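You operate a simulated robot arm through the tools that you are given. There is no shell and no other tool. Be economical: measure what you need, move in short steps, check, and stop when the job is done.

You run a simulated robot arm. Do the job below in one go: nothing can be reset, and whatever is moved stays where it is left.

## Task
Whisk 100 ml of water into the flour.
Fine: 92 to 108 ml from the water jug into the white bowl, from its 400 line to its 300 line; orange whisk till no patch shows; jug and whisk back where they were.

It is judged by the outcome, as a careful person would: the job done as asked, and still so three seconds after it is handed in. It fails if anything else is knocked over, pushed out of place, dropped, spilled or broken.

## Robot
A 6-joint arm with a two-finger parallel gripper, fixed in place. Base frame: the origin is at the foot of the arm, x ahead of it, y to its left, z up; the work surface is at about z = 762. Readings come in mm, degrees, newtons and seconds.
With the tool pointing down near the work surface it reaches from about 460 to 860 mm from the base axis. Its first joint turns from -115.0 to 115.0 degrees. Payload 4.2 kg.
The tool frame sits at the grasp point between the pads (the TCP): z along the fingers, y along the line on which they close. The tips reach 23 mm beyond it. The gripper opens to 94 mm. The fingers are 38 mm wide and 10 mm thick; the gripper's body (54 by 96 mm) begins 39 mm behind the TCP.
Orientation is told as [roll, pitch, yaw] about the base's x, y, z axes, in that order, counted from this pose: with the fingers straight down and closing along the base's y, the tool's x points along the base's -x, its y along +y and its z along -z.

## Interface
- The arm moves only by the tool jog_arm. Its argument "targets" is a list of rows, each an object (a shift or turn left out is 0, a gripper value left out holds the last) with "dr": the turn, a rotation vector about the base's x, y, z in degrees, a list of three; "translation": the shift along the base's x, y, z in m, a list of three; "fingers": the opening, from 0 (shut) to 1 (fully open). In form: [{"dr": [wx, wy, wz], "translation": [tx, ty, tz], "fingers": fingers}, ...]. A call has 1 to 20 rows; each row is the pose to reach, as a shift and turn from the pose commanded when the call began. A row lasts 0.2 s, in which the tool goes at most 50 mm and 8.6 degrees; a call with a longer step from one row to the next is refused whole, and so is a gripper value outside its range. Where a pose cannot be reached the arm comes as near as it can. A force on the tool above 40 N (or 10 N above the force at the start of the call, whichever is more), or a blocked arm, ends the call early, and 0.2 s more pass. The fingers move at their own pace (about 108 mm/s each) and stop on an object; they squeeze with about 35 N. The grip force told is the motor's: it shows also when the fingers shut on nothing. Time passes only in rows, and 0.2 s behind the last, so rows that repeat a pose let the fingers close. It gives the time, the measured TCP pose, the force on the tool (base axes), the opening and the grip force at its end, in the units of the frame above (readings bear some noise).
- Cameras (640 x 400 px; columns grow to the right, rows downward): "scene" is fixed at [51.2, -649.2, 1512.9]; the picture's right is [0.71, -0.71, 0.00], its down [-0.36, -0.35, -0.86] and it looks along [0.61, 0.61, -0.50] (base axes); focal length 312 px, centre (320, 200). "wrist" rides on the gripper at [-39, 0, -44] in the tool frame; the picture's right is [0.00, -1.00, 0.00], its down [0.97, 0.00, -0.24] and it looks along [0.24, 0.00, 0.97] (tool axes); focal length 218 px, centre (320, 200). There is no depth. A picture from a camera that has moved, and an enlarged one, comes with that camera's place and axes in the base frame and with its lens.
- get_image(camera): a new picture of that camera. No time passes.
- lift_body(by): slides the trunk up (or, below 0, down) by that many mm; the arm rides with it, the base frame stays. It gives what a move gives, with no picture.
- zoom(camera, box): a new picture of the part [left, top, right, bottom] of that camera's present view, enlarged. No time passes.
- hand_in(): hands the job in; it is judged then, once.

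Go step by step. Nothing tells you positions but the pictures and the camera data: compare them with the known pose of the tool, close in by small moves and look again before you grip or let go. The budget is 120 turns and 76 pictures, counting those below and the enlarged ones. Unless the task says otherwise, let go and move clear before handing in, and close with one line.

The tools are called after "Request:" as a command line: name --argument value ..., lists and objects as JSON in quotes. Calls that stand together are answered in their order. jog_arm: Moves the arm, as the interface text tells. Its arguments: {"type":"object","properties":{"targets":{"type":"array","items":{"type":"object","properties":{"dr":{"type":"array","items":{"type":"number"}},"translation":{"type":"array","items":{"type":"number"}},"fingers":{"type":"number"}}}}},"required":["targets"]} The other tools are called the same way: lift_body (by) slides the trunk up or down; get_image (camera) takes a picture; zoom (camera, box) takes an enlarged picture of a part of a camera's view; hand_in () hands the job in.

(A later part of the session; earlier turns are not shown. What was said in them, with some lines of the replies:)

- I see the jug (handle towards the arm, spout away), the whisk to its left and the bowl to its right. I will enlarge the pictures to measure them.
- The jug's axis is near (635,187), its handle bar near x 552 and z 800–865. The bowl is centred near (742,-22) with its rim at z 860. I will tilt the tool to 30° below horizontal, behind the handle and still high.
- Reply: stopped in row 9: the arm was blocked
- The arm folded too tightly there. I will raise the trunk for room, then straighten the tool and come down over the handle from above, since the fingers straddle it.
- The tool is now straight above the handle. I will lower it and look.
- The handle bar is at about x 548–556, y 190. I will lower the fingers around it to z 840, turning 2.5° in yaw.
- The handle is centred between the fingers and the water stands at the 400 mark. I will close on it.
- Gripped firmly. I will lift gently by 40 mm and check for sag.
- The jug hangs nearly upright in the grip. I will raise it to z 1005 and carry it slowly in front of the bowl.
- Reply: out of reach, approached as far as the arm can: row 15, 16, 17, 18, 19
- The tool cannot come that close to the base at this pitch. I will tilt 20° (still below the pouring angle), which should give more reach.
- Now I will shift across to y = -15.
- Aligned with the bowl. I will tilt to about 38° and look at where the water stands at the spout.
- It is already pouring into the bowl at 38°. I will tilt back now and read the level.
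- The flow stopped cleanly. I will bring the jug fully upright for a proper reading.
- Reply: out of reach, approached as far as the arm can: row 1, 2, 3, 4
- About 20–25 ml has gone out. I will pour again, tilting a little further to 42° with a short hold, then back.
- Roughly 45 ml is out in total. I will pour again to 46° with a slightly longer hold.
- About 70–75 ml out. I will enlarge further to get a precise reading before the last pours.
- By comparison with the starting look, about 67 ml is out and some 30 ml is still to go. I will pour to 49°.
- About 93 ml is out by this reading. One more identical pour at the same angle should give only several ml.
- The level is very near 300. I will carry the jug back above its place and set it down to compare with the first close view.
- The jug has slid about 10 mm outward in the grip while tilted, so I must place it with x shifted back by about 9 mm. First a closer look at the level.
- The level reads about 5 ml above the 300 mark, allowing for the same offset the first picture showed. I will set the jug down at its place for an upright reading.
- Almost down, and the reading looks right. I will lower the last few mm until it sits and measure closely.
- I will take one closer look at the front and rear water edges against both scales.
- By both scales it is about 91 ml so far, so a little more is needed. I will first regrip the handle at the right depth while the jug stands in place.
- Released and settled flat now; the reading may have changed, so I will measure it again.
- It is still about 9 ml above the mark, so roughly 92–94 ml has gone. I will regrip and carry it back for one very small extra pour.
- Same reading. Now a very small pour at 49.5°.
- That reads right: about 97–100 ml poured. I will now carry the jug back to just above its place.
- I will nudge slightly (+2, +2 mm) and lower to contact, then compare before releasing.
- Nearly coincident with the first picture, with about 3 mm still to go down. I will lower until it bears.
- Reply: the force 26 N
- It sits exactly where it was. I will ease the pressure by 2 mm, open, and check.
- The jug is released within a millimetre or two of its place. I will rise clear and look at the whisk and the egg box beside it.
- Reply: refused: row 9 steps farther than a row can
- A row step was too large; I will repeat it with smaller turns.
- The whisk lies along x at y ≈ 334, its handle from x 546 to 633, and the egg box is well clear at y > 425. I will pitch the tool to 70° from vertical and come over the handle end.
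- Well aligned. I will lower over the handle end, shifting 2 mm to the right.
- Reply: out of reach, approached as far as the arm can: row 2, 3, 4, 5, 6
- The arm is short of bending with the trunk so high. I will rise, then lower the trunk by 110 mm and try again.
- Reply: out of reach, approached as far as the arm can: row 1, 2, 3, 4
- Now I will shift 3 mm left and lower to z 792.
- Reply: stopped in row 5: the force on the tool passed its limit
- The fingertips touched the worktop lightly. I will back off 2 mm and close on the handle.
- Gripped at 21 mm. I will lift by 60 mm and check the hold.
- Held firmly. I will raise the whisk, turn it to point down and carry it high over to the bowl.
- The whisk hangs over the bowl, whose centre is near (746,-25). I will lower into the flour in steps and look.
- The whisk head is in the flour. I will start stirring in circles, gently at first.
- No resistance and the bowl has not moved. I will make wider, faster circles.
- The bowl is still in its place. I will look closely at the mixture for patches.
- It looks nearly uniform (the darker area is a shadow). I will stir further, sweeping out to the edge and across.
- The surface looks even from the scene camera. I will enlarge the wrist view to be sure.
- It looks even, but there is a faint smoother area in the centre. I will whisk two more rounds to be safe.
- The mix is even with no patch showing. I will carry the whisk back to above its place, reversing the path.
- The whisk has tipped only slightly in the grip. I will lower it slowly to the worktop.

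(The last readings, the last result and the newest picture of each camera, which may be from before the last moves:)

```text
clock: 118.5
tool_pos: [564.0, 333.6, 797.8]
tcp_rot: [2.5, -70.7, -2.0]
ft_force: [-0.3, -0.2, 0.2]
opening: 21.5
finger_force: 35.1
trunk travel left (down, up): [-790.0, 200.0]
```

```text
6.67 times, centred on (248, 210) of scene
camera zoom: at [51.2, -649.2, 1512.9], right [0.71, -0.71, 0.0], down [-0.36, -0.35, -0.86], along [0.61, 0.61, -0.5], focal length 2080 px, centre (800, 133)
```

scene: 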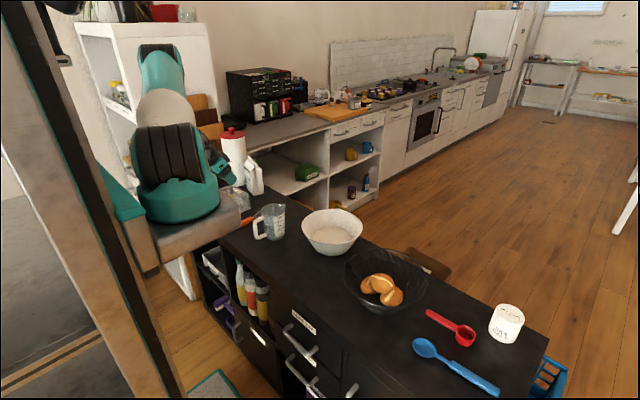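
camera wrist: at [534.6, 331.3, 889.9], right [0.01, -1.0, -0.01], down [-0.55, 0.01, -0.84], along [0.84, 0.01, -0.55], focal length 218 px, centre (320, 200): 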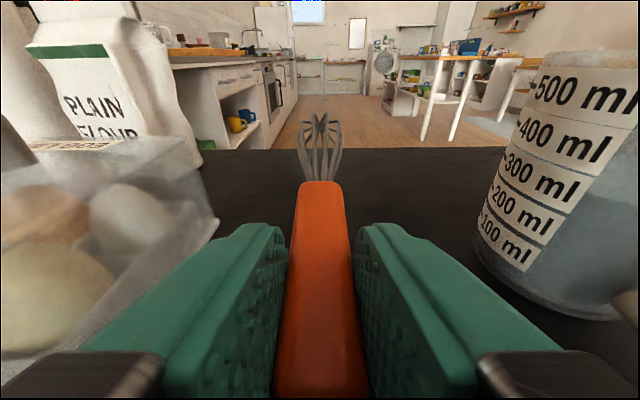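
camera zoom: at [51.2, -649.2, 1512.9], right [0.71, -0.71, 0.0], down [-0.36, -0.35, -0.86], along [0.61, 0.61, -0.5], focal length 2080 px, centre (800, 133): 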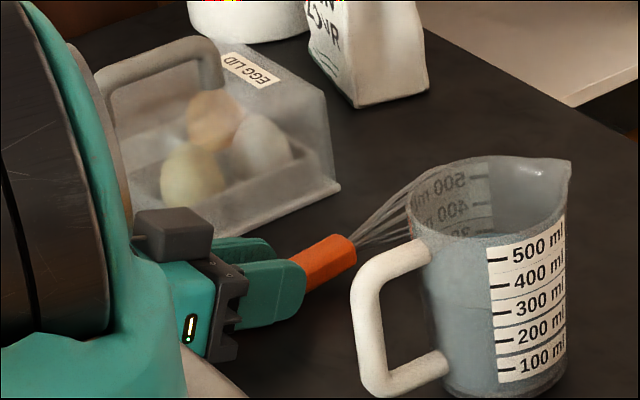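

It lies where it was, a millimetre or two high at the head. I will lower 1 mm more and open.

Request:
jog_arm --targets '[{"translation": [0, 0, -0.001]}, {"translation": [0, 0, -0.001], "fingers": 0.25}, {"translation": [0, 0, -0.001], "fingers": 0.4}, {"translation": [0, 0, -0.001], "fingers": 0.6}, {"translation": [0, 0, -0.001], "fingers": 0.6}, {"translation": [0, 0, -0.001], "fingers": 0.6}]'

Request:
get_image --camera "wrist"

```text
clock: 120.0
tool_pos: [564.9, 332.9, 797.1]
tcp_rot: [2.5, -70.8, -2.0]
ft_force: [-0.1, -1.1, 0.4]
opening: 56.7
finger_force: 0.0
trunk travel left (down, up): [-790.0, 200.0]
```

```text
6 pictures are left
camera wrist: at [535.3, 331.9, 846.9], right [0.01, -1.0, -0.01], down [-0.55, 0.01, -0.84], along [0.84, 0.01, -0.55], focal length 218 px, centre (320, 200)
```

wrist: 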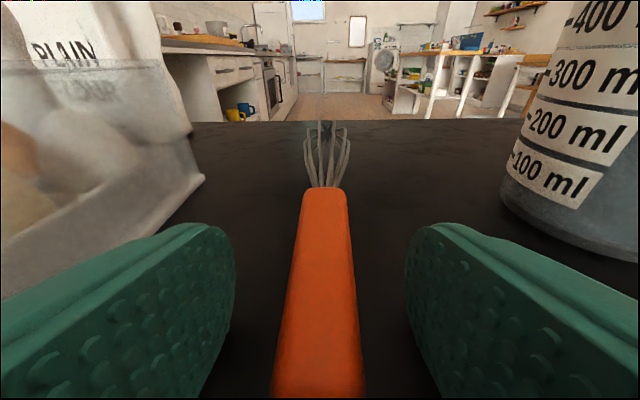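

The whisk rests as it did before. I will rise straight up, clear of everything, and check the whole scene.

Request:
jog_arm --targets '[{"translation": [0, 0, 0.02]}, {"translation": [0, 0, 0.06]}, {"translation": [0, 0, 0.1]}, {"translation": [0, 0, 0.14]}, {"translation": [0, 0, 0.18]}, {"dr": [0, 7, 0], "translation": [0, 0, 0.21]}, {"dr": [0, 14, 0], "translation": [0, 0, 0.24]}, {"dr": [0, 21, 0], "translation": [0, 0, 0.26]}, {"dr": [0, 28, 0], "translation": [0, -0.01, 0.28]}, {"dr": [0, 35, 0], "translation": [0, -0.03, 0.29]}, {"dr": [0, 42, 0], "translation": [0, -0.05, 0.3]}, {"dr": [0, 49, 0], "translation": [0, -0.07, 0.3]}, {"dr": [0, 56, 0], "translation": [0, -0.09, 0.3]}, {"dr": [0, 63, 0], "translation": [0, -0.11, 0.3]}, {"dr": [0, 70, 0], "translation": [0, -0.13, 0.3]}, {"dr": [0, 70, 0], "translation": [0, -0.13, 0.3]}]'

Request:
get_image --camera "wrist"

Request:
zoom --camera "scene" --box '[220, 180, 380, 280]'

```text
clock: 123.3
tool_pos: [563.2, 202.5, 1096.7]
tcp_rot: [0.6, -0.5, -0.6]
ft_force: [-0.2, -0.8, 0.1]
opening: 56.5
finger_force: 0.1
trunk travel left (down, up): [-790.0, 200.0]
```

```text
5 pictures are left
camera wrist: at [601.3, 201.4, 1140.7], right [-0.01, -1.0, -0.01], down [-0.97, 0.01, 0.23], along [-0.23, 0.01, -0.97], focal length 218 px, centre (320, 200)
```

wrist: 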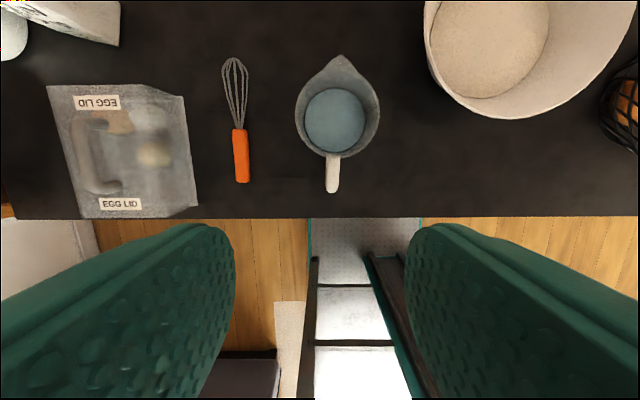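

```text
4.00 times, centred on (300, 230) of scene
camera zoom: at [51.2, -649.2, 1512.9], right [0.71, -0.71, 0.0], down [-0.36, -0.35, -0.86], along [0.61, 0.61, -0.5], focal length 1248 px, centre (400, 80)
```

zoom: 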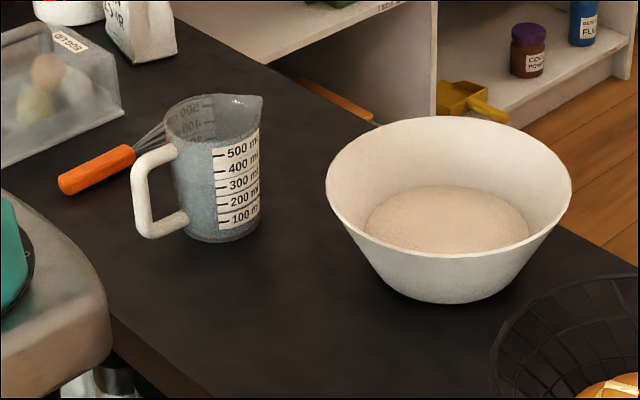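

Everything stands as in the first picture: jug and whisk are within a couple of millimetres of their places, the bowl has not moved, and the mix is even. I am handing in.

Request:
hand_in

```text
The job is handed in.
```

I poured about 97 ml of water, judged by eye from the jug's scale (give or take about 5 ml), into the flour and whisked until no patch showed. The jug and whisk are back within a couple of millimetres of where they were, the bowl did not move, and nothing was seen spilled.
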